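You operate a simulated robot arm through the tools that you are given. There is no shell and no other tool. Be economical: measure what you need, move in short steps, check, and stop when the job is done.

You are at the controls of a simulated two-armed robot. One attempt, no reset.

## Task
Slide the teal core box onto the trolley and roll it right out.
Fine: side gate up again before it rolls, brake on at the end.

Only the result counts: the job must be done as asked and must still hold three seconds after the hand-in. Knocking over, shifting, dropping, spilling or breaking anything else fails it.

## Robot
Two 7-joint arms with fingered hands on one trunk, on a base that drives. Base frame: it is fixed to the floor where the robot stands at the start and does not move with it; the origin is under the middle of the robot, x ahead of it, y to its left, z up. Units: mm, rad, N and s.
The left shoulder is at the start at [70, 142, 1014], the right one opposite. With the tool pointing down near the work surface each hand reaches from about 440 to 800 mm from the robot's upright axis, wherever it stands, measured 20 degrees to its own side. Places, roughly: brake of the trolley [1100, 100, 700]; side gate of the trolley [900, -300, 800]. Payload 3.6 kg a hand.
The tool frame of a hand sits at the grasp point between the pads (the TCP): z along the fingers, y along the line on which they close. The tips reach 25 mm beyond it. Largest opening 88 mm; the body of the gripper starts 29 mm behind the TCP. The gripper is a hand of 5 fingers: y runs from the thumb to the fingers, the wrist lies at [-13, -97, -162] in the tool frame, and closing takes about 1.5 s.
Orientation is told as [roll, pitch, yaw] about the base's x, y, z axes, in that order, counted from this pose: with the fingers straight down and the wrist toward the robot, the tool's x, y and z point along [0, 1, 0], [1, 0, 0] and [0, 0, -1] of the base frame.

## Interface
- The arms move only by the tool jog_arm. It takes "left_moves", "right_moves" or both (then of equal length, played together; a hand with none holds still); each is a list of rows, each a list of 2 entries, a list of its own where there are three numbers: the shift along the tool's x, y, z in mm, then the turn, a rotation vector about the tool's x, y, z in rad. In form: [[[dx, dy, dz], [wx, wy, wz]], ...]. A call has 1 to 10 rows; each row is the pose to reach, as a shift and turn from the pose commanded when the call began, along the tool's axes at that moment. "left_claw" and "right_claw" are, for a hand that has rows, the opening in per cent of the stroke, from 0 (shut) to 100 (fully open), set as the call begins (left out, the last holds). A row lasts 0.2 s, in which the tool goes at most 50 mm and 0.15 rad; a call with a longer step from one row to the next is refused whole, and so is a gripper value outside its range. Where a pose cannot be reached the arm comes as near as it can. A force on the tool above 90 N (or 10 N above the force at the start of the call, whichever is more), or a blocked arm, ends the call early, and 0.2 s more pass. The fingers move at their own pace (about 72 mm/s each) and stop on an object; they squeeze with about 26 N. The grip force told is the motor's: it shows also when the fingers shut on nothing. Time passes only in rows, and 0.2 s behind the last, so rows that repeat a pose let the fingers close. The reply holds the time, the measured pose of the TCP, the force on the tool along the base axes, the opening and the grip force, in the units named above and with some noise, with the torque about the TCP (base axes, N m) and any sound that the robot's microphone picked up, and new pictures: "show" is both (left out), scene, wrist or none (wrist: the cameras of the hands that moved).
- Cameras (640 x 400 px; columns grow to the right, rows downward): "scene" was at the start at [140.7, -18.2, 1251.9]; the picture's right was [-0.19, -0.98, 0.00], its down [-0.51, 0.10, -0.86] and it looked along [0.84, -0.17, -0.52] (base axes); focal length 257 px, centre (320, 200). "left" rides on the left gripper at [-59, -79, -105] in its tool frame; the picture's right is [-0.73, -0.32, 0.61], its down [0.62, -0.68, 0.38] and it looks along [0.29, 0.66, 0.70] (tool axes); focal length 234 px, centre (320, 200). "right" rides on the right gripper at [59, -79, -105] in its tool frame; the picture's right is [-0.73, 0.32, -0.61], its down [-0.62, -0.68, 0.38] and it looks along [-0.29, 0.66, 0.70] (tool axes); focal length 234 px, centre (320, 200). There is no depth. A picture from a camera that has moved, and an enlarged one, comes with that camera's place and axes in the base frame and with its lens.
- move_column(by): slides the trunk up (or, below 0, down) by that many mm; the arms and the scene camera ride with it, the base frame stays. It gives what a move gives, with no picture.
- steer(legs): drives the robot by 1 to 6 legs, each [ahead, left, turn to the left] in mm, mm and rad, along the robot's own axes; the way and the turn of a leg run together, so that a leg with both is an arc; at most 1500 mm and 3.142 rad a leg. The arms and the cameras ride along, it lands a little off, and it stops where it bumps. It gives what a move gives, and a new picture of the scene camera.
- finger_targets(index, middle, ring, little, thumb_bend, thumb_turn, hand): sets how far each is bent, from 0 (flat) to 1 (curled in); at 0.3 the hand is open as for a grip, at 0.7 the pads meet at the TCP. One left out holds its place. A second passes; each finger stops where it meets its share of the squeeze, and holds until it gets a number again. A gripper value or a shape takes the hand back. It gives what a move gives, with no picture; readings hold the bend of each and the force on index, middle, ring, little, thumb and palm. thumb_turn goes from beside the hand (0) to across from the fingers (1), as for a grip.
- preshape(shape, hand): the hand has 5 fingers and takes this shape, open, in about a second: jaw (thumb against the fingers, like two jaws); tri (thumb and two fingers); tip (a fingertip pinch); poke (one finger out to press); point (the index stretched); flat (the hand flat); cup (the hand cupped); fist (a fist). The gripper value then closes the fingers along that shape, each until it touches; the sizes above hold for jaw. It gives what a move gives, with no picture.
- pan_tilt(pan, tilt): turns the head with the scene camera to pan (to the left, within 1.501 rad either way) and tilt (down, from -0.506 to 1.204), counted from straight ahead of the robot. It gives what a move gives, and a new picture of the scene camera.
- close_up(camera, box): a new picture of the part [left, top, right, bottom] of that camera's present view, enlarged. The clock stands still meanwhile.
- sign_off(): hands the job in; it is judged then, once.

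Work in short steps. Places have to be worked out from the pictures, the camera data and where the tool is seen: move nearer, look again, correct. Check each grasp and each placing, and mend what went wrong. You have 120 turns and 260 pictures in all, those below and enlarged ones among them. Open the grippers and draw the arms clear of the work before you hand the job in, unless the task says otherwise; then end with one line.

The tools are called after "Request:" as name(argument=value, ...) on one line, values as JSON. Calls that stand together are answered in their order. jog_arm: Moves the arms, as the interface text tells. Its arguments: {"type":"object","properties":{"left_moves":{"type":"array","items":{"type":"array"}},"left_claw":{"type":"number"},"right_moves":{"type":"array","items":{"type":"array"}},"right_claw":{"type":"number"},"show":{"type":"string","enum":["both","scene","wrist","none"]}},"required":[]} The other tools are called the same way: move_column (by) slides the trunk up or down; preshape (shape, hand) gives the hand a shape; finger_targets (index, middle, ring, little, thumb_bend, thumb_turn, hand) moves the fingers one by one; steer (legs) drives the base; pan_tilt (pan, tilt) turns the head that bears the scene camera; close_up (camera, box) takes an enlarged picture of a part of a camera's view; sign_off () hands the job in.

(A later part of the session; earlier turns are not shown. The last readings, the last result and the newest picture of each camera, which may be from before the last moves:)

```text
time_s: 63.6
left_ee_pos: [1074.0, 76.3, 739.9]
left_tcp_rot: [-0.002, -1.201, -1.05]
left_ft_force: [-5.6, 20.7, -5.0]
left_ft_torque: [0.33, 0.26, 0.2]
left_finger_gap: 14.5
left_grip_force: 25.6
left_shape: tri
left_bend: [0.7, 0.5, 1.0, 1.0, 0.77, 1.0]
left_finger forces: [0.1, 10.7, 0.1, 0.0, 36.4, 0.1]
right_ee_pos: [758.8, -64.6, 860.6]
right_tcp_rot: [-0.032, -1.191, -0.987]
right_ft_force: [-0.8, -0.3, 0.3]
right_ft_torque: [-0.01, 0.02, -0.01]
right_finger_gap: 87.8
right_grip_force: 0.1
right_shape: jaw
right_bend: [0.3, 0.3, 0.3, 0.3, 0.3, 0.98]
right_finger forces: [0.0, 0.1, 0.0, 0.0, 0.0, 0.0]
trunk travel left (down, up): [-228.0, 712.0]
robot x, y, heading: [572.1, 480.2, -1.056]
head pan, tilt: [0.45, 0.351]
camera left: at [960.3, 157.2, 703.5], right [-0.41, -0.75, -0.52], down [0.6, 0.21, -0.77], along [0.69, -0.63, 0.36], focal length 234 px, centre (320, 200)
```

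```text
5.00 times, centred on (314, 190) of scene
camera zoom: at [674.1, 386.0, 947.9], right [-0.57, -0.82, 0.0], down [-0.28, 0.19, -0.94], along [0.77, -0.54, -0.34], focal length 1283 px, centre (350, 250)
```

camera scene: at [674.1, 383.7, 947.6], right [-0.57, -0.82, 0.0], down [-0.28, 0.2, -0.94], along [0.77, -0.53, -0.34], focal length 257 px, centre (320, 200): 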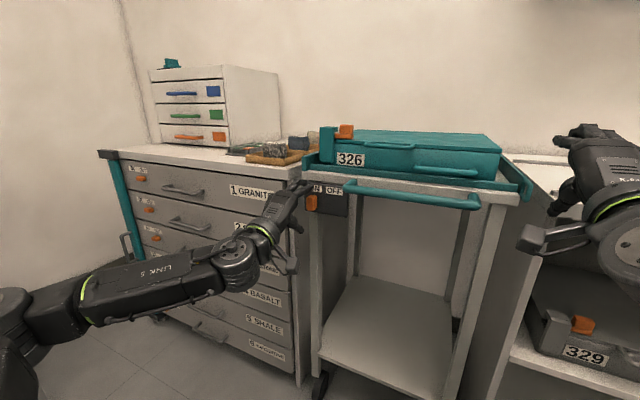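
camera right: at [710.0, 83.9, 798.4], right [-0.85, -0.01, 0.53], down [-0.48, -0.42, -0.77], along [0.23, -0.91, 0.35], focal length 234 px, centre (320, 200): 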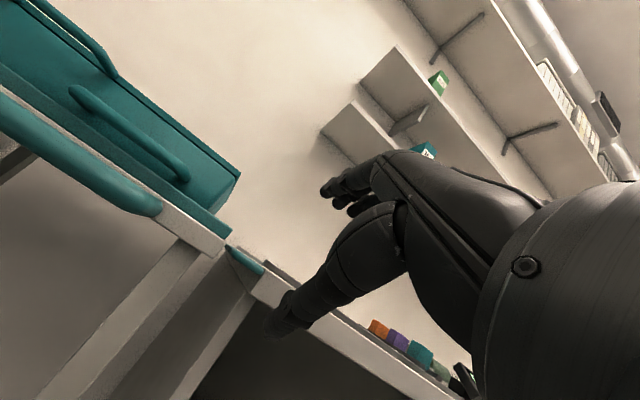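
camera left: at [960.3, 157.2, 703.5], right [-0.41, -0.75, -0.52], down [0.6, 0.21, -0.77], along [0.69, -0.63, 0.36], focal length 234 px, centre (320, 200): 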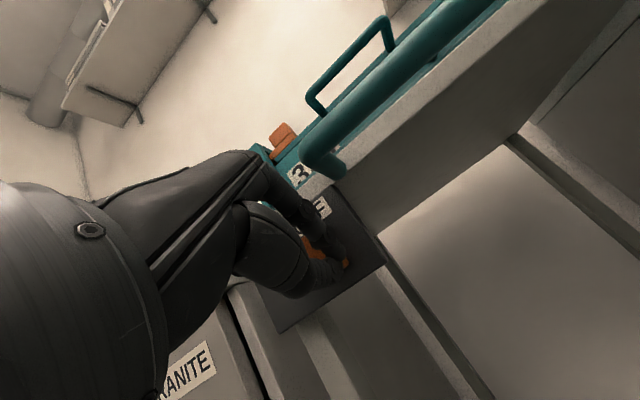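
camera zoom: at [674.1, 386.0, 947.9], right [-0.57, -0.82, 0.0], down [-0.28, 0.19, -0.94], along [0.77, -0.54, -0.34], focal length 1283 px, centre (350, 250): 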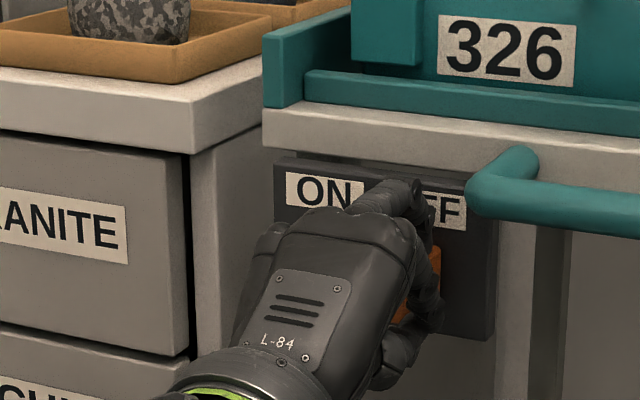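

Knob is under OFF. Open and back away to verify.

Request:
jog_arm(left_moves=[[[-3, 0, 0], [0, 0, 0]], [[-3, 0, 0], [0, 0, 0]], [[-3, 0, 0], [0, 0, 0]], [[-3, 0, 0], [0, 0, 0]], [[0, -3, -15], [0, 0, 0]], [[0, -12, -45], [0, 0, 0]], [[0, -25, -80], [0, 0, 0]]], left_claw=100, show="none")

Request:
close_up(camera="scene", box=[250, 150, 378, 230])

Request:
close_up(camera="left", box=[240, 100, 480, 250])

```text
time_s: 65.2
left_ee_pos: [1032.7, 145.5, 743.5]
left_tcp_rot: [0.0, -1.197, -1.054]
left_ft_force: [0.8, -0.2, 0.3]
left_ft_torque: [0.0, 0.02, 0.01]
left_finger_gap: 87.9
left_grip_force: 0.0
left_shape: tri
left_bend: [0.3, 0.3, 0.99, 0.99, 0.3, 0.98]
left_finger forces: [0.1, 0.0, 0.1, 0.1, 0.1, 0.0]
right_ee_pos: [759.3, -66.3, 861.1]
right_tcp_rot: [-0.027, -1.189, -0.988]
right_ft_force: [0.7, 0.2, -0.5]
right_ft_torque: [-0.01, -0.02, 0.01]
right_finger_gap: 87.9
right_grip_force: 0.1
right_shape: jaw
right_bend: [0.3, 0.3, 0.3, 0.3, 0.3, 0.98]
right_finger forces: [0.0, 0.1, 0.0, 0.1, 0.0, 0.1]
trunk travel left (down, up): [-228.0, 712.0]
robot x, y, heading: [567.9, 479.7, -1.058]
head pan, tilt: [0.45, 0.351]
```

```text
5.00 times, centred on (314, 190) of scene
camera zoom: at [674.1, 383.8, 947.6], right [-0.57, -0.82, 0.0], down [-0.28, 0.2, -0.94], along [0.77, -0.54, -0.34], focal length 1283 px, centre (350, 250)
```

zoom: 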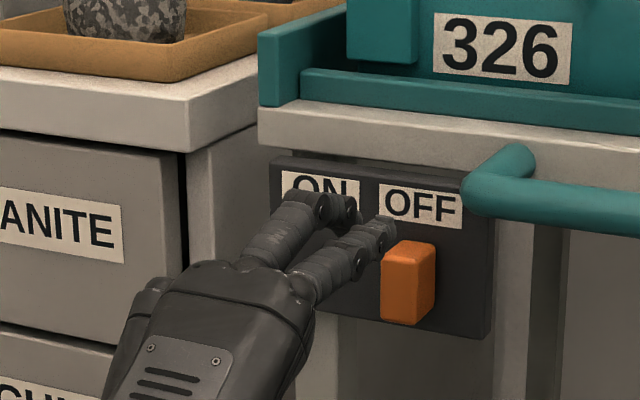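

```text
2.67 times, centred on (360, 175) of left
camera zoom: at [919.6, 228.6, 708.4], right [-0.41, -0.75, -0.52], down [0.6, 0.21, -0.77], along [0.69, -0.63, 0.36], focal length 624 px, centre (213, 267)
```

zoom: 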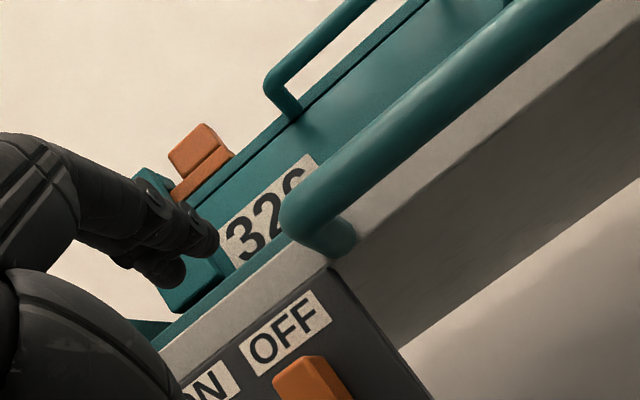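

Brake is OFF. Now grip the push handle (bar at depth ~466, z ~790, lateral 710–945) with the left hand hooking over it: jaw shape, less tilt, above/front of the bar's middle.

Request:
preshape(hand="left", shape="jaw")

Request:
jog_arm(left_moves=[[[0, 28, -20], [0, 0, 0]], [[-5, 56, -30], [0.1, 0, 0]], [[-30, 84, -25], [0.2, 0, 0]], [[-60, 105, -15], [0.3, 0, 0]], [[-95, 111, -8], [0.4, 0, 0]], [[-136, 111, -1], [0.5, 0, 0]], [[-136, 111, -1], [0.5, 0, 0]]], show="both")

Request:
close_up(camera="scene", box=[280, 110, 500, 250])

```text
time_s: 66.1
left_ee_pos: [1032.0, 147.0, 744.2]
left_tcp_rot: [-0.002, -1.2, -1.056]
left_ft_force: [-0.3, 0.5, -0.6]
left_ft_torque: [0.02, 0.06, -0.02]
left_finger_gap: 87.6
left_grip_force: 0.1
left_shape: jaw
left_bend: [0.3, 0.3, 0.3, 0.3, 0.3, 0.98]
left_finger forces: [0.0, 0.0, 0.1, 0.0, 0.0, 0.0]
right_ee_pos: [759.2, -66.2, 859.3]
right_tcp_rot: [-0.028, -1.188, -0.989]
right_ft_force: [-0.1, -0.2, 0.0]
right_ft_torque: [0.01, -0.02, -0.02]
right_finger_gap: 87.9
right_grip_force: 0.1
right_shape: jaw
right_bend: [0.3, 0.3, 0.3, 0.3, 0.3, 0.98]
right_finger forces: [0.0, 0.0, 0.0, 0.0, 0.0, 0.1]
trunk travel left (down, up): [-228.0, 712.0]
robot x, y, heading: [571.6, 478.0, -1.056]
head pan, tilt: [0.45, 0.351]
```

```text
time_s: 67.7
left_ee_pos: [933.6, 44.1, 848.3]
left_tcp_rot: [-0.002, -0.697, -1.056]
left_ft_force: [-0.2, 0.5, -0.1]
left_ft_torque: [0.01, 0.01, 0.0]
left_finger_gap: 87.6
left_grip_force: 0.0
left_shape: jaw
left_bend: [0.3, 0.3, 0.3, 0.3, 0.3, 0.98]
left_finger forces: [0.1, 0.1, 0.1, 0.0, 0.0, 0.1]
right_ee_pos: [760.0, -65.8, 861.4]
right_tcp_rot: [-0.029, -1.187, -0.987]
right_ft_force: [-0.3, 0.3, -0.6]
right_ft_torque: [0.02, -0.02, -0.02]
right_finger_gap: 87.9
right_grip_force: 0.2
right_shape: jaw
right_bend: [0.3, 0.3, 0.3, 0.3, 0.3, 0.98]
right_finger forces: [0.1, 0.0, 0.0, 0.0, 0.0, 0.0]
trunk travel left (down, up): [-228.0, 712.0]
robot x, y, heading: [573.9, 484.1, -1.06]
head pan, tilt: [0.45, 0.351]
camera scene: at [674.3, 383.7, 947.6], right [-0.57, -0.82, 0.0], down [-0.28, 0.2, -0.94], along [0.77, -0.53, -0.34], focal length 257 px, centre (320, 200)
camera left: at [819.5, 126.9, 877.6], right [-0.56, -0.48, -0.67], down [0.41, 0.55, -0.73], along [0.72, -0.69, -0.11], focal length 234 px, centre (320, 200)
```

scene: 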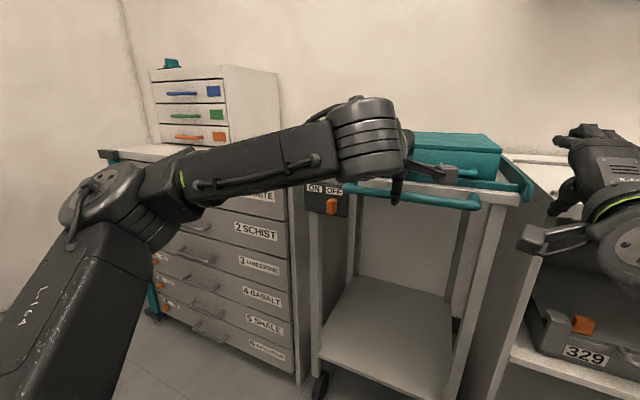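
left: 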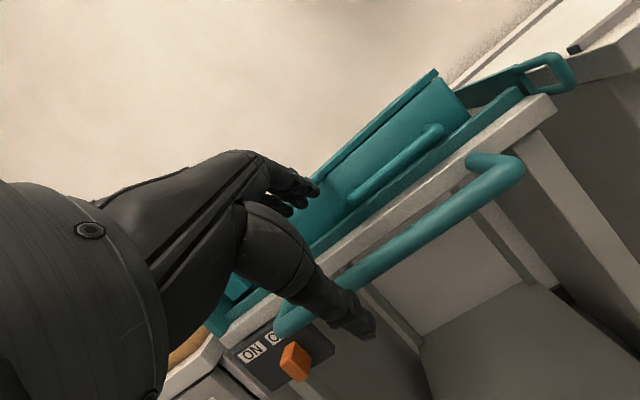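

```text
2.86 times, centred on (390, 180) of scene
camera zoom: at [674.3, 383.7, 947.6], right [-0.57, -0.82, 0.0], down [-0.28, 0.2, -0.94], along [0.77, -0.53, -0.34], focal length 733 px, centre (120, 257)
```

zoom: 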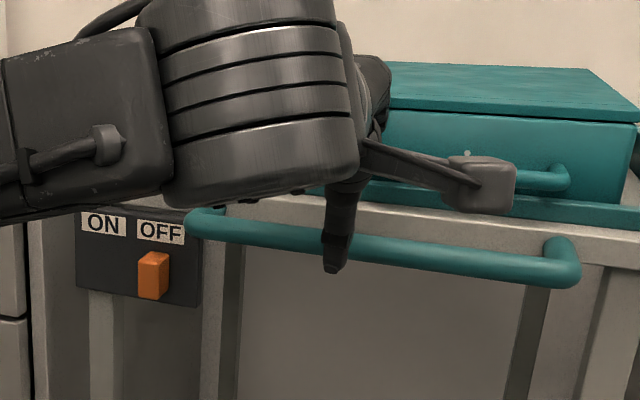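

The bar lies about 75 mm along the hand's approach axis. Advance 80 mm and close on it.

Request:
jog_arm(left_moves=[[[0, 0, 25], [0, 0, 0]], [[0, 0, 50], [0, 0, 0]], [[0, 0, 70], [0, 0, 0]], [[0, 0, 82], [0, 0, 0]], [[0, 0, 82], [0, 0, 0]]], show="wrist")

Request:
close_up(camera="scene", box=[280, 110, 500, 250])

```text
time_s: 68.9
left_ee_pos: [957.8, -0.2, 786.7]
left_tcp_rot: [-0.002, -0.7, -1.059]
left_ft_force: [-0.3, 0.9, 1.3]
left_ft_torque: [-0.06, -0.06, -0.02]
left_finger_gap: 88.0
left_grip_force: 0.1
left_shape: jaw
left_bend: [0.3, 0.3, 0.3, 0.3, 0.3, 0.98]
left_finger forces: [0.6, 1.1, 0.0, 0.0, 0.0, 0.0]
right_ee_pos: [758.7, -66.3, 861.2]
right_tcp_rot: [-0.028, -1.188, -0.989]
right_ft_force: [-0.5, -0.3, -0.3]
right_ft_torque: [-0.03, -0.04, -0.01]
right_finger_gap: 87.6
right_grip_force: 0.0
right_shape: jaw
right_bend: [0.3, 0.3, 0.3, 0.3, 0.3, 0.98]
right_finger forces: [0.1, 0.0, 0.0, 0.1, 0.0, 0.0]
trunk travel left (down, up): [-228.0, 712.0]
robot x, y, heading: [568.7, 481.4, -1.051]
head pan, tilt: [0.45, 0.351]
camera left: at [844.0, 82.7, 815.5], right [-0.56, -0.48, -0.67], down [0.41, 0.55, -0.73], along [0.72, -0.69, -0.11], focal length 234 px, centre (320, 200)
```

left: 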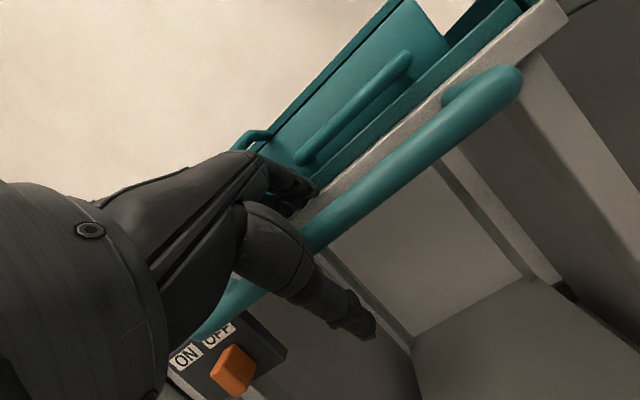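

```text
2.86 times, centred on (390, 180) of scene
camera zoom: at [674.0, 383.9, 947.7], right [-0.57, -0.82, 0.0], down [-0.28, 0.2, -0.94], along [0.77, -0.54, -0.34], focal length 733 px, centre (120, 257)
```

zoom: 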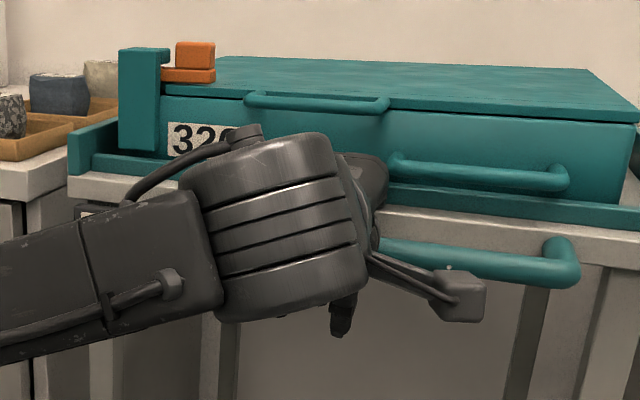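

Bar is between thumb and fingers. Close the hand.

Request:
jog_arm(left_moves=[[[0, -4, 0], [0, 0, 0]], [[0, -4, 0], [0, 0, 0]], [[0, -4, 0], [0, 0, 0]], [[0, -4, 0], [0, 0, 0]], [[0, -4, 0], [0, 0, 0]], [[0, -4, 0], [0, 0, 0]], [[0, -4, 0], [0, 0, 0]], [[0, -4, 0], [0, 0, 0]]], left_claw=0, show="wrist")

```text
time_s: 70.7
left_ee_pos: [956.6, 2.9, 783.5]
left_tcp_rot: [0.001, -0.698, -1.057]
left_ft_force: [-2.3, 2.9, -0.4]
left_ft_torque: [-1.0, -0.74, -0.08]
left_finger_gap: 48.6
left_grip_force: 26.1
left_shape: jaw
left_bend: [0.29, 0.3, 0.3, 0.31, 0.76, 1.0]
left_finger forces: [12.6, 7.9, 3.8, 0.1, 26.9, 0.0]
right_ee_pos: [758.4, -66.2, 861.8]
right_tcp_rot: [-0.028, -1.188, -0.988]
right_ft_force: [0.0, 0.4, -0.7]
right_ft_torque: [-0.01, 0.0, -0.03]
right_finger_gap: 87.5
right_grip_force: 0.1
right_shape: jaw
right_bend: [0.3, 0.3, 0.3, 0.3, 0.3, 0.98]
right_finger forces: [0.0, 0.1, 0.0, 0.0, 0.0, 0.1]
trunk travel left (down, up): [-228.0, 712.0]
robot x, y, heading: [573.3, 478.7, -1.058]
head pan, tilt: [0.45, 0.351]
camera left: at [842.8, 85.6, 812.2], right [-0.56, -0.48, -0.67], down [0.41, 0.55, -0.73], along [0.72, -0.69, -0.11], focal length 234 px, centre (320, 200)
```

left: 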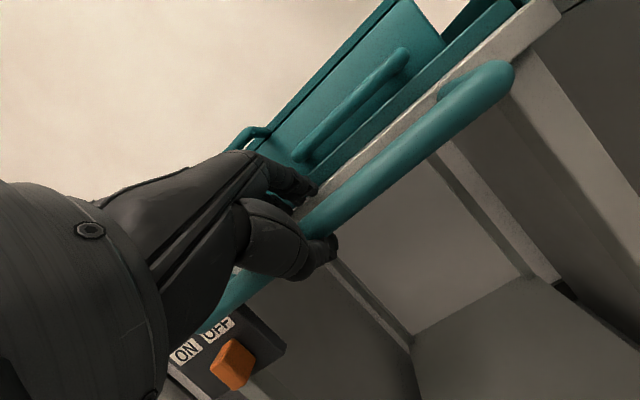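

The bar is squeezed between thumb and fingers (26 N). Try a short pull: drive back 60 mm.

Request:
steer(legs=[[-60, 0, 0]])

Request:
close_up(camera="left", box=[0, 0, 640, 400])

```text
time_s: 71.7
left_ee_pos: [926.9, 54.0, 782.8]
left_tcp_rot: [0.0, -0.697, -1.056]
left_ft_force: [-1.3, -2.2, 0.8]
left_ft_torque: [-0.93, -0.74, -0.16]
left_finger_gap: 48.3
left_grip_force: 25.9
left_shape: jaw
left_bend: [0.29, 0.29, 0.3, 0.31, 0.76, 1.0]
left_finger forces: [13.5, 7.4, 3.8, 0.0, 25.7, 0.0]
right_ee_pos: [728.5, -12.6, 861.8]
right_tcp_rot: [-0.027, -1.19, -0.989]
right_ft_force: [0.0, -0.2, -1.0]
right_ft_torque: [0.01, 0.02, 0.02]
right_finger_gap: 87.9
right_grip_force: 0.2
right_shape: jaw
right_bend: [0.3, 0.3, 0.3, 0.3, 0.3, 0.98]
right_finger forces: [0.0, 0.0, 0.1, 0.0, 0.0, 0.1]
trunk travel left (down, up): [-228.0, 712.0]
robot x, y, heading: [538.2, 528.8, -1.056]
head pan, tilt: [0.45, 0.351]
camera scene: at [644.2, 435.7, 947.7], right [-0.57, -0.82, 0.0], down [-0.28, 0.2, -0.94], along [0.77, -0.53, -0.34], focal length 257 px, centre (320, 200)
```

scene: 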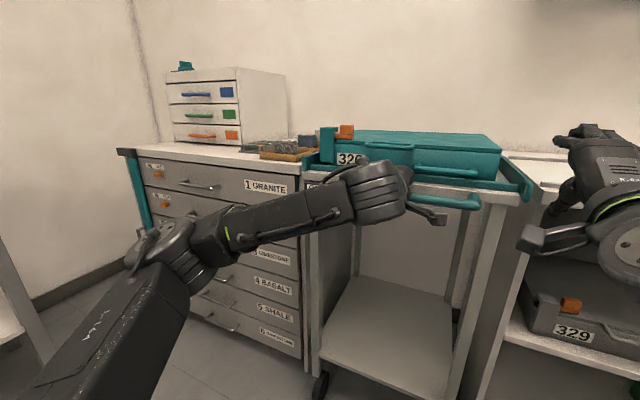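

```text
1.00 times, centred on (320, 200) of left (not enlarged: the box is as wide or as high as the picture)
camera zoom: at [813.4, 137.2, 812.2], right [-0.56, -0.48, -0.67], down [0.41, 0.55, -0.73], along [0.72, -0.69, -0.11], focal length 234 px, centre (320, 200)
```

zoom: 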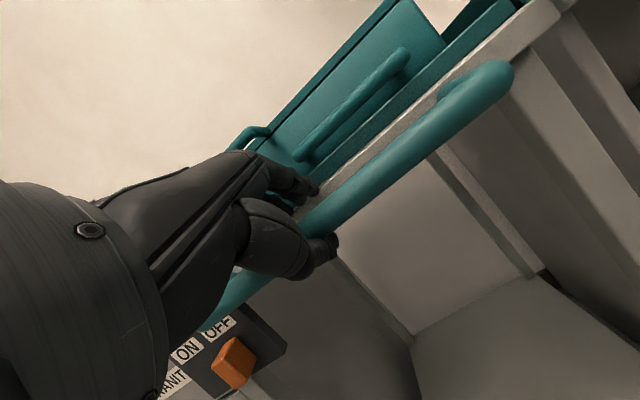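

The trolley follows easily. Before a long reverse I glance to the left/rear for obstacles.

Request:
pan_tilt(pan=1.5, tilt=0.6)

Request:
pan_tilt(pan=-1.5, tilt=0.6)

```text
time_s: 73.0
left_ee_pos: [927.7, 55.2, 783.1]
left_tcp_rot: [0.0, -0.701, -1.057]
left_ft_force: [-2.6, -0.6, 0.7]
left_ft_torque: [-0.95, -0.76, -0.19]
left_finger_gap: 48.2
left_grip_force: 26.2
left_shape: jaw
left_bend: [0.29, 0.29, 0.3, 0.31, 0.76, 1.0]
left_finger forces: [13.4, 7.6, 3.8, 0.0, 26.0, 0.1]
right_ee_pos: [728.8, -14.8, 860.5]
right_tcp_rot: [-0.026, -1.188, -0.99]
right_ft_force: [0.3, -0.3, 0.5]
right_ft_torque: [0.0, 0.0, 0.02]
right_finger_gap: 87.7
right_grip_force: 0.2
right_shape: jaw
right_bend: [0.3, 0.3, 0.3, 0.3, 0.3, 0.98]
right_finger forces: [0.0, 0.0, 0.0, 0.1, 0.0, 0.0]
trunk travel left (down, up): [-228.0, 712.0]
robot x, y, heading: [542.3, 533.7, -1.056]
head pan, tilt: [1.499, 0.6]
camera scene: at [647.6, 526.5, 924.9], right [0.43, -0.9, 0.0], down [-0.51, -0.24, -0.83], along [0.75, 0.35, -0.56], focal length 257 px, centre (320, 200)
```

scene: 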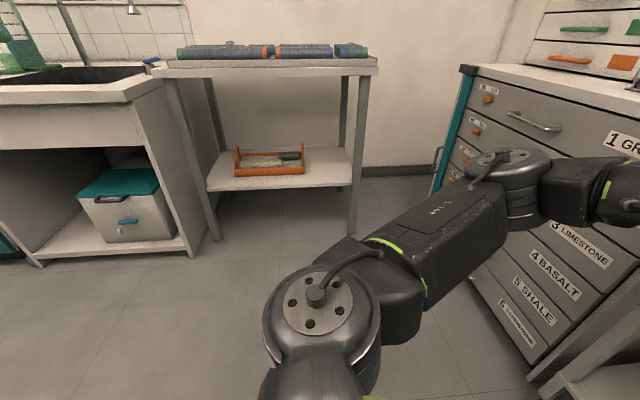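

```text
time_s: 75.6
left_ee_pos: [927.7, 54.1, 782.8]
left_tcp_rot: [0.0, -0.7, -1.057]
left_ft_force: [-1.8, -0.4, 2.2]
left_ft_torque: [-1.01, -0.76, -0.15]
left_finger_gap: 48.1
left_grip_force: 26.2
left_shape: jaw
left_bend: [0.29, 0.29, 0.3, 0.31, 0.76, 1.0]
left_finger forces: [13.6, 7.7, 3.9, 0.1, 25.6, 0.0]
right_ee_pos: [728.7, -14.1, 861.0]
right_tcp_rot: [-0.026, -1.188, -0.99]
right_ft_force: [0.2, -0.4, 0.2]
right_ft_torque: [0.02, 0.01, -0.01]
right_finger_gap: 87.7
right_grip_force: 0.2
right_shape: jaw
right_bend: [0.3, 0.3, 0.3, 0.3, 0.3, 0.98]
right_finger forces: [0.0, 0.1, 0.0, 0.0, 0.0, 0.0]
trunk travel left (down, up): [-228.0, 712.0]
robot x, y, heading: [545.6, 531.2, -1.056]
head pan, tilt: [-1.499, 0.6]
camera scene: at [494.1, 439.8, 924.8], right [-0.55, 0.83, 0.0], down [0.47, 0.31, -0.82], along [-0.69, -0.46, -0.57], focal length 257 px, centre (320, 200)
```

scene: 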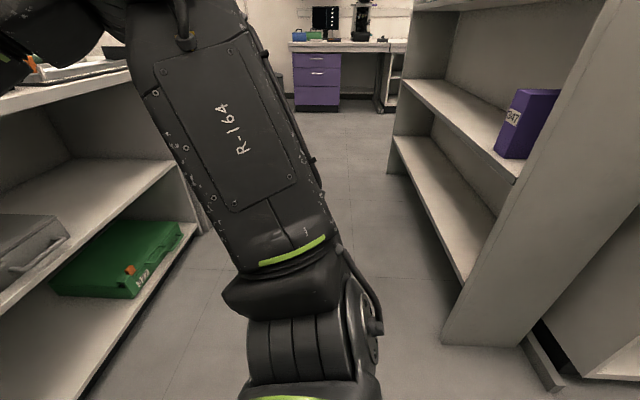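

Shelving stands at the right-rear (lateral ≤270), my path (lateral ~736) looks free. Look ahead again and reverse in steps.

Request:
pan_tilt(pan=0.1, tilt=0.6)

Request:
steer(legs=[[-200, 0, 0]])

```text
time_s: 77.3
left_ee_pos: [927.6, 53.6, 783.3]
left_tcp_rot: [-0.001, -0.699, -1.058]
left_ft_force: [-1.3, -1.2, 1.6]
left_ft_torque: [-1.0, -0.76, -0.11]
left_finger_gap: 48.3
left_grip_force: 26.0
left_shape: jaw
left_bend: [0.29, 0.29, 0.3, 0.31, 0.76, 1.0]
left_finger forces: [13.6, 7.7, 3.9, 0.0, 25.6, 0.1]
right_ee_pos: [729.4, -13.5, 861.0]
right_tcp_rot: [-0.025, -1.188, -0.989]
right_ft_force: [0.1, 0.3, 0.4]
right_ft_torque: [-0.01, -0.01, 0.01]
right_finger_gap: 87.7
right_grip_force: 0.0
right_shape: jaw
right_bend: [0.3, 0.3, 0.3, 0.3, 0.3, 0.98]
right_finger forces: [0.1, 0.0, 0.0, 0.0, 0.0, 0.0]
trunk travel left (down, up): [-228.0, 712.0]
robot x, y, heading: [542.4, 530.5, -1.055]
head pan, tilt: [0.099, 0.6]
camera scene: at [618.6, 416.5, 924.9], right [-0.82, -0.58, 0.0], down [-0.32, 0.46, -0.83], along [0.48, -0.67, -0.56], focal length 257 px, centre (320, 200)
```

scene: 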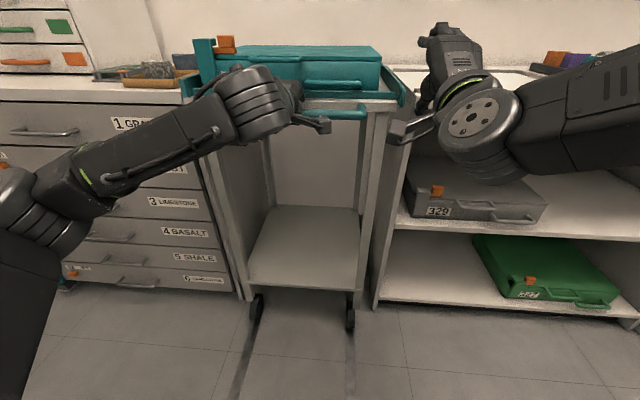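

```text
time_s: 78.9
left_ee_pos: [826.4, 230.3, 781.7]
left_tcp_rot: [0.0, -0.697, -1.058]
left_ft_force: [-6.3, -6.0, -8.9]
left_ft_torque: [-0.38, -0.6, -0.25]
left_finger_gap: 44.7
left_grip_force: 25.9
left_shape: jaw
left_bend: [0.52, 0.29, 0.3, 0.31, 0.77, 1.0]
left_finger forces: [0.0, 8.5, 5.4, 0.0, 21.4, 0.0]
right_ee_pos: [628.9, 162.3, 860.3]
right_tcp_rot: [-0.025, -1.187, -0.991]
right_ft_force: [-0.5, -0.2, -0.5]
right_ft_torque: [0.0, -0.01, -0.03]
right_finger_gap: 87.7
right_grip_force: 0.0
right_shape: jaw
right_bend: [0.3, 0.3, 0.3, 0.3, 0.3, 0.98]
right_finger forces: [0.0, 0.0, 0.0, 0.1, 0.0, 0.1]
trunk travel left (down, up): [-228.0, 712.0]
robot x, y, heading: [439.3, 709.7, -1.057]
head pan, tilt: [0.099, 0.6]
camera scene: at [518.0, 593.1, 924.7], right [-0.82, -0.58, 0.0], down [-0.33, 0.46, -0.82], along [0.48, -0.67, -0.57], focal length 257 px, centre (320, 200)
```

scene: 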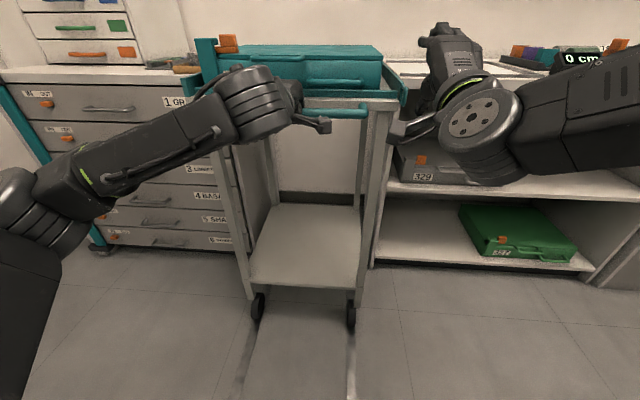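

Trolley follows (≈265 mm out), still upright and gripped. Continue back 150 mm.

Request:
steer(legs=[[-150, 0, 0]])

```text
time_s: 80.3
left_ee_pos: [753.3, 361.3, 781.6]
left_tcp_rot: [-0.002, -0.696, -1.06]
left_ft_force: [-0.6, -4.1, -12.3]
left_ft_torque: [0.26, 0.1, -0.03]
left_finger_gap: 37.9
left_grip_force: 26.4
left_shape: jaw
left_bend: [0.48, 0.39, 0.32, 0.31, 0.78, 1.0]
left_finger forces: [3.7, 0.0, 0.0, 0.1, 13.5, 0.0]
right_ee_pos: [554.5, 293.5, 859.2]
right_tcp_rot: [-0.027, -1.184, -0.992]
right_ft_force: [0.0, -0.1, -0.2]
right_ft_torque: [0.02, -0.03, 0.01]
right_finger_gap: 87.8
right_grip_force: 0.0
right_shape: jaw
right_bend: [0.3, 0.3, 0.3, 0.3, 0.3, 0.98]
right_finger forces: [0.0, 0.0, 0.0, 0.1, 0.1, 0.0]
trunk travel left (down, up): [-228.0, 712.0]
robot x, y, heading: [367.4, 846.0, -1.061]
head pan, tilt: [0.099, 0.6]
camera scene: at [444.6, 724.3, 924.5], right [-0.82, -0.57, 0.0], down [-0.33, 0.46, -0.82], along [0.47, -0.67, -0.57], focal length 257 px, centre (320, 200)
```

scene: 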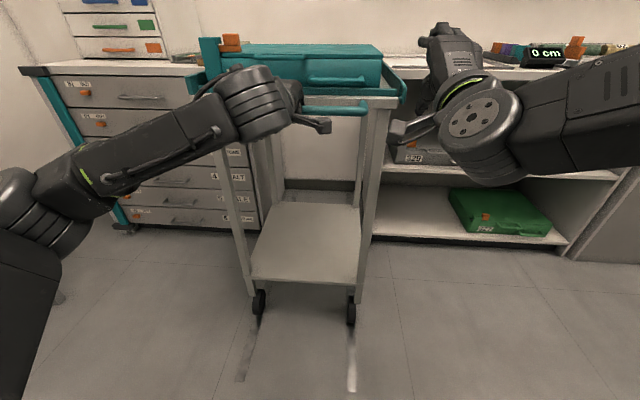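

Track lines end ~200 mm further. Continue 110 mm.

Request:
steer(legs=[[-110, 0, 0]])

Request:
close_up(camera="left", box=[0, 0, 640, 400])

```text
time_s: 81.5
left_ee_pos: [696.3, 457.3, 783.4]
left_tcp_rot: [-0.001, -0.702, -1.063]
left_ft_force: [1.5, -0.9, 8.5]
left_ft_torque: [-0.23, -0.09, 0.06]
left_finger_gap: 39.9
left_grip_force: 25.7
left_shape: jaw
left_bend: [0.39, 0.36, 0.32, 0.31, 0.86, 1.0]
left_finger forces: [8.5, 1.9, 0.1, 0.1, 5.9, 0.1]
right_ee_pos: [496.9, 390.6, 860.9]
right_tcp_rot: [-0.028, -1.188, -0.996]
right_ft_force: [0.5, 0.6, -0.4]
right_ft_torque: [0.01, 0.05, 0.01]
right_finger_gap: 87.8
right_grip_force: 0.1
right_shape: jaw
right_bend: [0.3, 0.3, 0.3, 0.3, 0.3, 0.98]
right_finger forces: [0.0, 0.0, 0.1, 0.0, 0.0, 0.1]
trunk travel left (down, up): [-228.0, 712.0]
robot x, y, heading: [314.3, 938.9, -1.065]
head pan, tilt: [0.099, 0.6]
camera scene: at [389.8, 821.2, 925.1], right [-0.82, -0.57, 0.0], down [-0.32, 0.46, -0.83], along [0.47, -0.68, -0.56], focal length 257 px, centre (320, 200)
```

scene: 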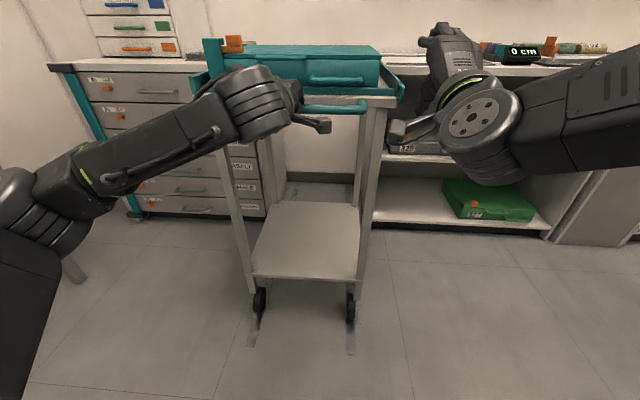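

```text
1.00 times, centred on (320, 200) of left (not enlarged: the box is as wide or as high as the picture)
camera zoom: at [583.0, 540.3, 813.0], right [-0.56, -0.48, -0.67], down [0.41, 0.54, -0.73], along [0.72, -0.69, -0.11], focal length 234 px, centre (320, 200)
```

zoom: 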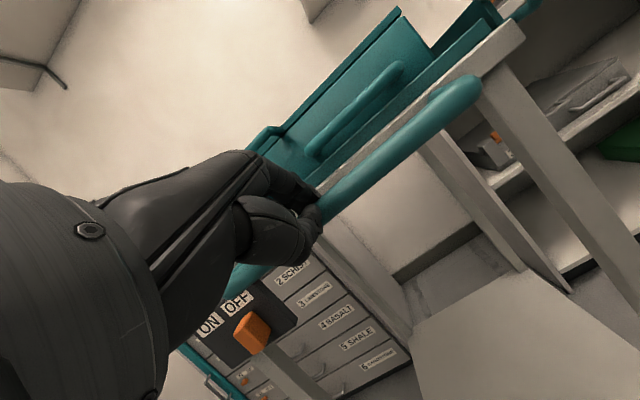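

Continue another 80 mm to reach the line ends.

Request:
steer(legs=[[-80, 0, 0]])

Request:
close_up(camera="scene", box=[180, 200, 440, 400])

```text
time_s: 82.5
left_ee_pos: [658.9, 526.7, 782.2]
left_tcp_rot: [-0.002, -0.698, -1.06]
left_ft_force: [0.5, 0.3, 0.1]
left_ft_torque: [-0.03, 0.01, 0.01]
left_finger_gap: 37.1
left_grip_force: 26.1
left_shape: jaw
left_bend: [0.49, 0.39, 0.32, 0.31, 0.86, 1.0]
left_finger forces: [0.1, 0.4, 0.1, 0.0, 0.0, 0.0]
right_ee_pos: [460.0, 458.2, 861.5]
right_tcp_rot: [-0.026, -1.189, -0.994]
right_ft_force: [0.0, -0.2, 0.1]
right_ft_torque: [0.0, 0.0, 0.02]
right_finger_gap: 87.8
right_grip_force: 0.1
right_shape: jaw
right_bend: [0.3, 0.3, 0.3, 0.3, 0.3, 0.98]
right_finger forces: [0.0, 0.1, 0.0, 0.0, 0.0, 0.0]
trunk travel left (down, up): [-228.0, 712.0]
robot x, y, heading: [274.6, 1007.0, -1.06]
head pan, tilt: [0.099, 0.6]
camera scene: at [351.5, 890.5, 924.7], right [-0.82, -0.57, 0.0], down [-0.32, 0.46, -0.83], along [0.47, -0.68, -0.56], focal length 257 px, centre (320, 200)
```

scene: 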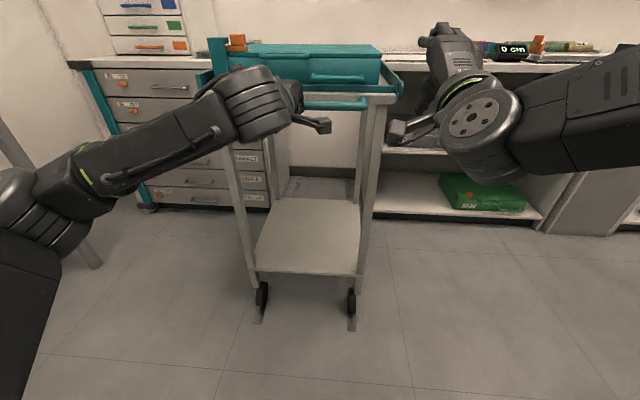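

```text
2.00 times, centred on (310, 300) of scene
camera zoom: at [351.5, 890.5, 924.7], right [-0.82, -0.57, 0.0], down [-0.32, 0.46, -0.83], along [0.47, -0.68, -0.56], focal length 513 px, centre (340, 0)
```

zoom: 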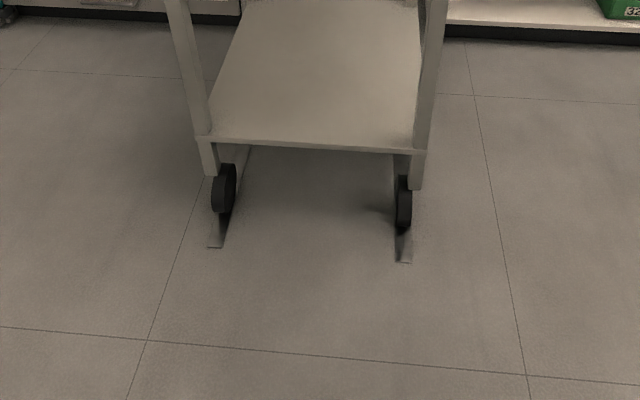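

The grip forces dropped to zero, the trolley may have reached its stop or slipped. Look at the hand.

Request:
close_up(camera="left", box=[0, 0, 640, 400])

Request:
close_up(camera="scene", box=[200, 20, 440, 170])

```text
1.00 times, centred on (320, 200) of left (not enlarged: the box is as wide or as high as the picture)
camera zoom: at [545.1, 609.9, 811.8], right [-0.56, -0.48, -0.67], down [0.41, 0.54, -0.73], along [0.72, -0.69, -0.11], focal length 234 px, centre (320, 200)
```

zoom: 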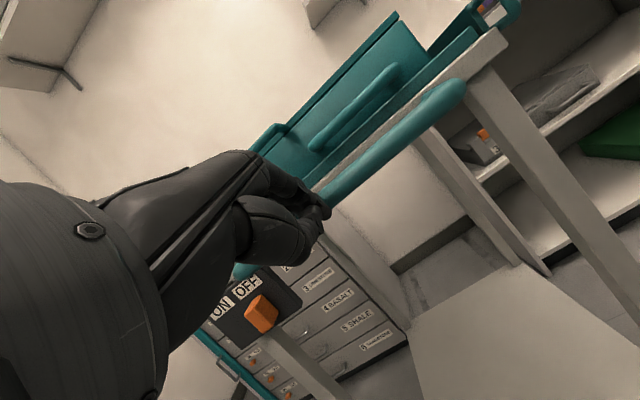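

```text
2.67 times, centred on (320, 95) of scene
camera zoom: at [351.5, 890.5, 924.7], right [-0.82, -0.57, 0.0], down [-0.32, 0.46, -0.83], along [0.47, -0.68, -0.56], focal length 684 px, centre (320, 480)
```

zoom: 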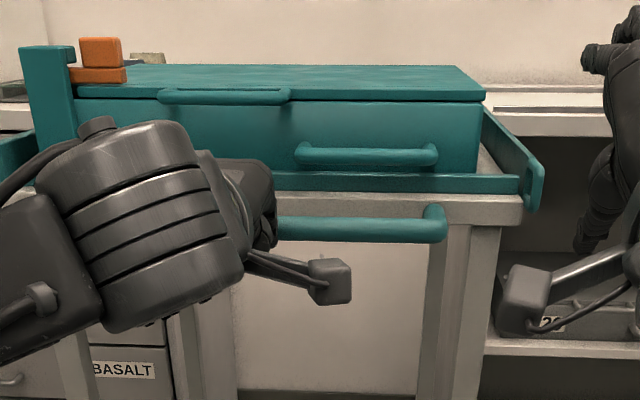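

The hand has slid ~25 mm off the bar. Reopen, advance to re-hook the bar and close, then test for a stop.

Request:
jog_arm(left_moves=[[[0, 0, 0], [0, 0, 0]], [[0, 0, 0], [0, 0, 0]], [[0, 0, 0], [0, 0, 0]], [[0, 0, 0], [0, 0, 0]], [[0, 0, 0], [0, 0, 0]]], left_claw=100, show="wrist")

```text
time_s: 83.7
left_ee_pos: [658.6, 526.3, 782.0]
left_tcp_rot: [0.0, -0.697, -1.061]
left_ft_force: [0.2, -0.7, 0.1]
left_ft_torque: [0.0, -0.01, 0.0]
left_finger_gap: 87.9
left_grip_force: 0.0
left_shape: jaw
left_bend: [0.3, 0.3, 0.3, 0.3, 0.3, 0.98]
left_finger forces: [0.1, 0.1, 0.0, 0.0, 0.1, 0.0]
right_ee_pos: [459.8, 459.2, 861.0]
right_tcp_rot: [-0.027, -1.189, -0.993]
right_ft_force: [-0.2, 0.0, -0.4]
right_ft_torque: [0.01, 0.01, 0.05]
right_finger_gap: 87.9
right_grip_force: 0.0
right_shape: jaw
right_bend: [0.3, 0.3, 0.3, 0.3, 0.3, 0.98]
right_finger forces: [0.0, 0.1, 0.0, 0.0, 0.0, 0.0]
trunk travel left (down, up): [-228.0, 712.0]
robot x, y, heading: [276.1, 1010.8, -1.062]
head pan, tilt: [0.099, 0.6]
camera left: at [545.2, 609.7, 811.8], right [-0.56, -0.48, -0.67], down [0.41, 0.54, -0.73], along [0.72, -0.69, -0.11], focal length 234 px, centre (320, 200)
```

left: 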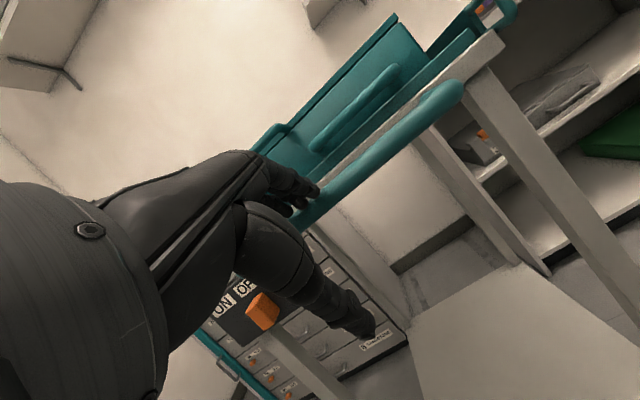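

The fingers rode over the bar; it's now ~55 mm ahead. Go up, forward and down to re-hook it.

Request:
jog_arm(left_moves=[[[0, 20, -23], [0, 0, 0]], [[0, 39, -46], [0, 0, 0]], [[0, 61, -27], [0, 0, 0]], [[0, 82, -9], [0, 0, 0]], [[0, 82, -9], [0, 0, 0]]], show="wrist")

Request:
close_up(camera="scene", box=[200, 20, 440, 170])

```text
time_s: 84.9
left_ee_pos: [690.2, 475.5, 844.2]
left_tcp_rot: [0.0, -0.699, -1.062]
left_ft_force: [-0.6, 0.4, -1.2]
left_ft_torque: [0.03, 0.04, 0.03]
left_finger_gap: 87.2
left_grip_force: 0.0
left_shape: jaw
left_bend: [0.3, 0.31, 0.31, 0.3, 0.3, 0.98]
left_finger forces: [0.1, 0.9, 0.2, 0.0, 0.1, 0.0]
right_ee_pos: [460.6, 458.0, 861.6]
right_tcp_rot: [-0.027, -1.188, -0.993]
right_ft_force: [0.0, 0.2, 0.5]
right_ft_torque: [0.0, -0.01, -0.03]
right_finger_gap: 87.8
right_grip_force: 0.1
right_shape: jaw
right_bend: [0.3, 0.3, 0.3, 0.3, 0.3, 0.98]
right_finger forces: [0.0, 0.0, 0.0, 0.0, 0.0, 0.0]
trunk travel left (down, up): [-228.0, 712.0]
robot x, y, heading: [276.8, 1007.5, -1.061]
head pan, tilt: [0.099, 0.6]
camera left: at [576.1, 558.6, 873.2], right [-0.56, -0.48, -0.67], down [0.41, 0.54, -0.73], along [0.72, -0.69, -0.11], focal length 234 px, centre (320, 200)
```

left: 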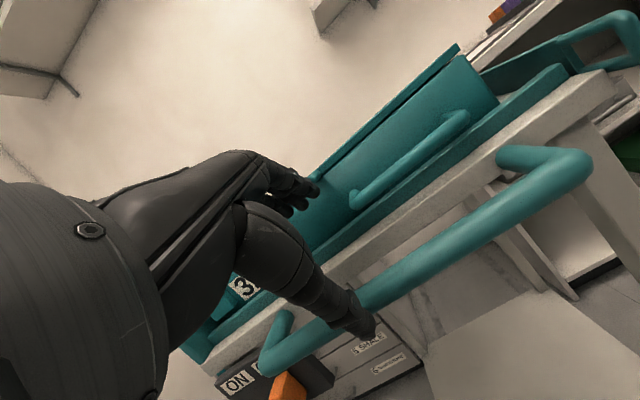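

```text
2.67 times, centred on (320, 95) of scene
camera zoom: at [351.5, 890.5, 924.8], right [-0.82, -0.57, 0.0], down [-0.32, 0.46, -0.83], along [0.47, -0.68, -0.56], focal length 684 px, centre (320, 480)
```

zoom: 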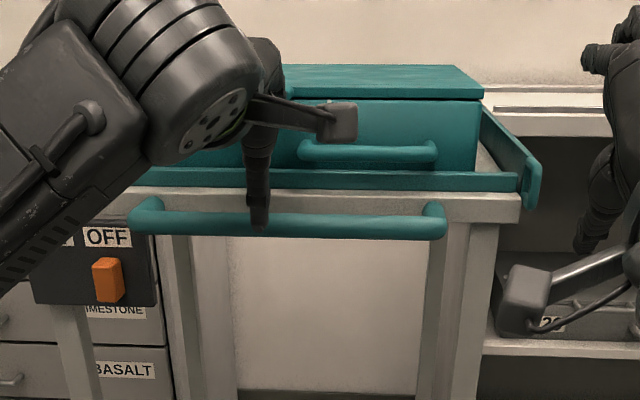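

The bar is directly below. Lower 56 mm, then close the hand.

Request:
jog_arm(left_moves=[[[0, -14, 12], [0, 0, 0]], [[0, -27, 26], [0, 0, 0]], [[0, -39, 40], [0, 0, 0]], [[0, -39, 43], [0, 0, 0]]], show="wrist")

Request:
jog_arm(left_moves=[[[0, 0, 0], [0, 0, 0]], [[0, 0, 0], [0, 0, 0]], [[0, 0, 0], [0, 0, 0]], [[0, 0, 0], [0, 0, 0]], [[0, 0, 0], [0, 0, 0]], [[0, 0, 0], [0, 0, 0]], [[0, 0, 0], [0, 0, 0]]], left_claw=0, show="wrist")

```text
time_s: 85.9
left_ee_pos: [686.7, 478.8, 782.7]
left_tcp_rot: [-0.001, -0.698, -1.06]
left_ft_force: [-0.9, 0.4, 0.0]
left_ft_torque: [-0.03, -0.02, 0.04]
left_finger_gap: 87.6
left_grip_force: 0.1
left_shape: jaw
left_bend: [0.3, 0.3, 0.3, 0.3, 0.3, 0.98]
left_finger forces: [0.1, 0.0, 0.0, 0.1, 0.0, 0.0]
right_ee_pos: [459.5, 459.8, 861.3]
right_tcp_rot: [-0.027, -1.188, -0.994]
right_ft_force: [-0.8, -0.5, -0.1]
right_ft_torque: [-0.04, -0.01, 0.0]
right_finger_gap: 87.7
right_grip_force: 0.2
right_shape: jaw
right_bend: [0.3, 0.3, 0.3, 0.3, 0.3, 0.98]
right_finger forces: [0.0, 0.0, 0.0, 0.0, 0.0, 0.0]
trunk travel left (down, up): [-228.0, 712.0]
robot x, y, heading: [276.0, 1003.9, -1.06]
head pan, tilt: [0.099, 0.6]
camera left: at [573.8, 562.3, 813.9], right [-0.56, -0.48, -0.67], down [0.41, 0.54, -0.73], along [0.72, -0.69, -0.11], focal length 234 px, centre (320, 200)
```

left: 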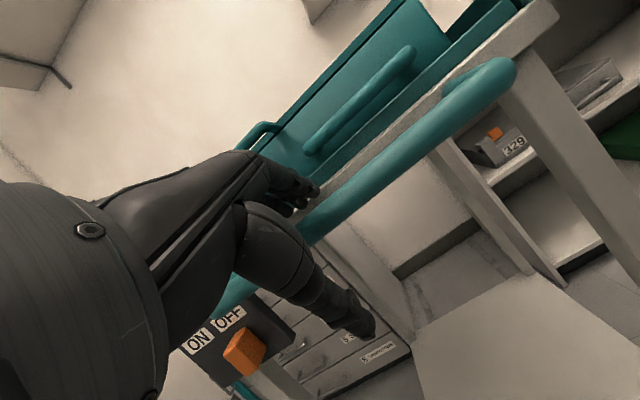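

```text
time_s: 87.5
left_ee_pos: [687.7, 477.5, 781.8]
left_tcp_rot: [0.0, -0.694, -1.063]
left_ft_force: [2.1, -2.7, -9.6]
left_ft_torque: [0.08, -0.04, -0.11]
left_finger_gap: 3.6
left_grip_force: 26.6
left_shape: jaw
left_bend: [0.75, 0.72, 0.62, 0.49, 0.64, 1.0]
left_finger forces: [7.2, 4.3, 2.4, 1.3, 25.6, 0.0]
right_ee_pos: [460.1, 457.9, 859.8]
right_tcp_rot: [-0.028, -1.187, -0.992]
right_ft_force: [-0.5, -0.7, -0.5]
right_ft_torque: [0.01, -0.01, 0.01]
right_finger_gap: 87.8
right_grip_force: 0.1
right_shape: jaw
right_bend: [0.3, 0.3, 0.3, 0.3, 0.3, 0.98]
right_finger forces: [0.0, 0.1, 0.1, 0.1, 0.0, 0.0]
trunk travel left (down, up): [-228.0, 712.0]
robot x, y, heading: [272.5, 1006.9, -1.06]
head pan, tilt: [0.099, 0.6]
camera left: at [574.5, 561.1, 812.7], right [-0.57, -0.48, -0.67], down [0.41, 0.55, -0.73], along [0.72, -0.69, -0.11], focal length 234 px, centre (320, 200)
```

left: 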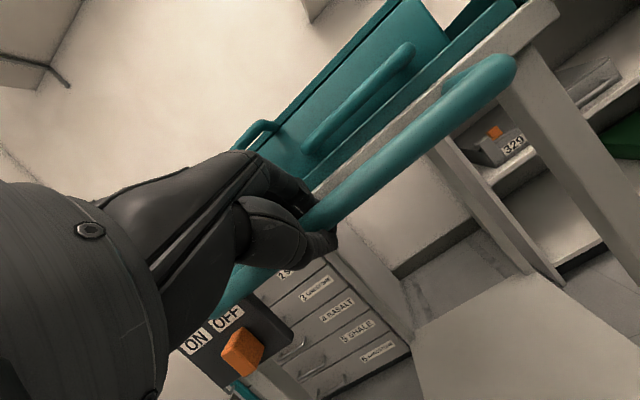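

A real wrap-around grip now. Trolley is out ~545 mm. Pull 60 mm more to see whether there's a stop.

Request:
steer(legs=[[-60, 0, 0]])

Request:
close_up(camera="left", box=[0, 0, 640, 400])

```text
time_s: 88.5
left_ee_pos: [674.5, 502.1, 774.4]
left_tcp_rot: [0.001, -0.686, -1.053]
left_ft_force: [22.3, -47.3, 1.7]
left_ft_torque: [0.68, 0.28, -0.26]
left_finger_gap: 14.5
left_grip_force: 25.8
left_shape: jaw
left_bend: [0.73, 0.53, 0.39, 0.38, 0.72, 1.0]
left_finger forces: [30.3, 22.4, 4.9, 3.0, 13.9, 0.0]
right_ee_pos: [442.1, 484.7, 856.5]
right_tcp_rot: [-0.022, -1.182, -1.001]
right_ft_force: [-0.6, 0.2, 0.4]
right_ft_torque: [0.03, -0.04, 0.03]
right_finger_gap: 88.1
right_grip_force: 0.1
right_shape: jaw
right_bend: [0.3, 0.3, 0.3, 0.3, 0.3, 0.98]
right_finger forces: [0.1, 0.1, 0.0, 0.1, 0.1, 0.0]
trunk travel left (down, up): [-228.0, 712.0]
robot x, y, heading: [258.8, 1039.7, -1.067]
head pan, tilt: [0.099, 0.6]
stopped in leg 1: the force on the tool passed its limit (the readings are from after the stop); the commanded pose is now the measured one
camera scene: at [335.5, 915.9, 923.7], right [-0.82, -0.57, 0.0], down [-0.32, 0.47, -0.82], along [0.47, -0.67, -0.57], focal length 257 px, centre (320, 200)
```

scene: 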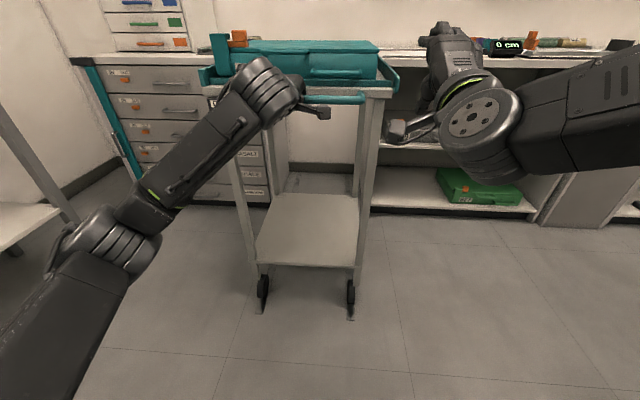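

```text
1.00 times, centred on (320, 200) of left (not enlarged: the box is as wide or as high as the picture)
camera zoom: at [561.0, 584.7, 807.1], right [-0.56, -0.48, -0.67], down [0.4, 0.56, -0.73], along [0.72, -0.68, -0.12], focal length 234 px, centre (320, 200)
```

zoom: 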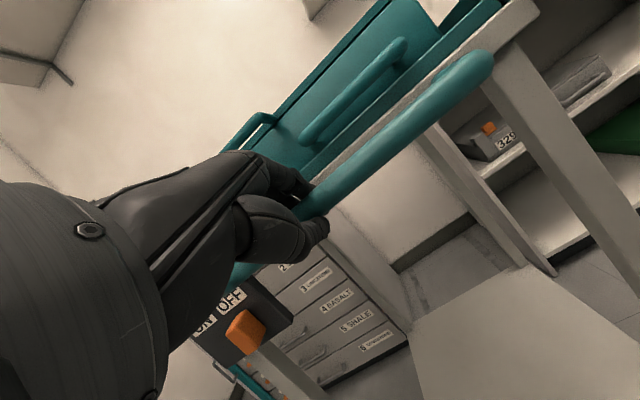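

The trolley hit its end stop (force > 90 N): it's fully out. Release the handle and lift off.

Request:
jog_arm(left_moves=[[[0, 3, 3], [0, 0, 0]], [[0, 3, 3], [0, 0, 0]], [[0, 3, 3], [0, 0, 0]], [[0, 3, 3], [0, 0, 0]], [[0, 3, 3], [0, 0, 0]], [[0, 25, -25], [0, 0, 0]], [[0, 42, -50], [0, 0, 0]], [[0, 10, -80], [0, 0, 0]]], left_claw=100, show="wrist")

Request:
close_up(camera="scene", box=[180, 20, 440, 200])

```text
time_s: 90.2
left_ee_pos: [651.2, 548.2, 851.0]
left_tcp_rot: [0.0, -0.694, -1.055]
left_ft_force: [0.4, -0.3, -0.2]
left_ft_torque: [0.01, -0.03, -0.03]
left_finger_gap: 87.7
left_grip_force: 0.1
left_shape: jaw
left_bend: [0.3, 0.3, 0.3, 0.3, 0.3, 0.98]
left_finger forces: [0.0, 0.0, 0.0, 0.0, 0.0, 0.1]
right_ee_pos: [439.5, 490.5, 860.9]
right_tcp_rot: [-0.026, -1.192, -0.996]
right_ft_force: [-0.2, -1.3, 0.3]
right_ft_torque: [-0.04, -0.01, 0.0]
right_finger_gap: 87.8
right_grip_force: 0.1
right_shape: jaw
right_bend: [0.3, 0.3, 0.3, 0.3, 0.3, 0.98]
right_finger forces: [0.1, 0.0, 0.0, 0.0, 0.0, 0.0]
trunk travel left (down, up): [-228.0, 712.0]
robot x, y, heading: [257.3, 1043.5, -1.066]
head pan, tilt: [0.099, 0.6]
camera left: at [537.3, 631.5, 881.1], right [-0.56, -0.48, -0.67], down [0.4, 0.55, -0.73], along [0.72, -0.68, -0.11], focal length 234 px, centre (320, 200)
```

left: 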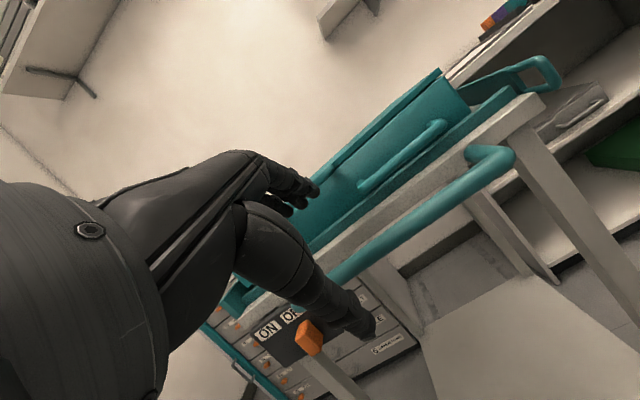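

```text
2.22 times, centred on (310, 110) of scene
camera zoom: at [332.2, 923.6, 924.9], right [-0.82, -0.57, 0.0], down [-0.32, 0.46, -0.83], along [0.47, -0.68, -0.56], focal length 570 px, centre (342, 400)
```

zoom: 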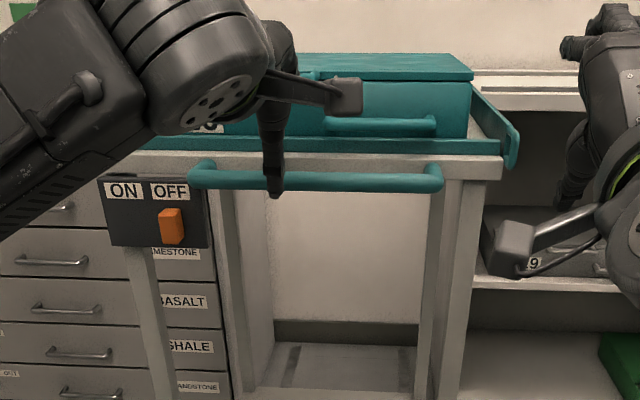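

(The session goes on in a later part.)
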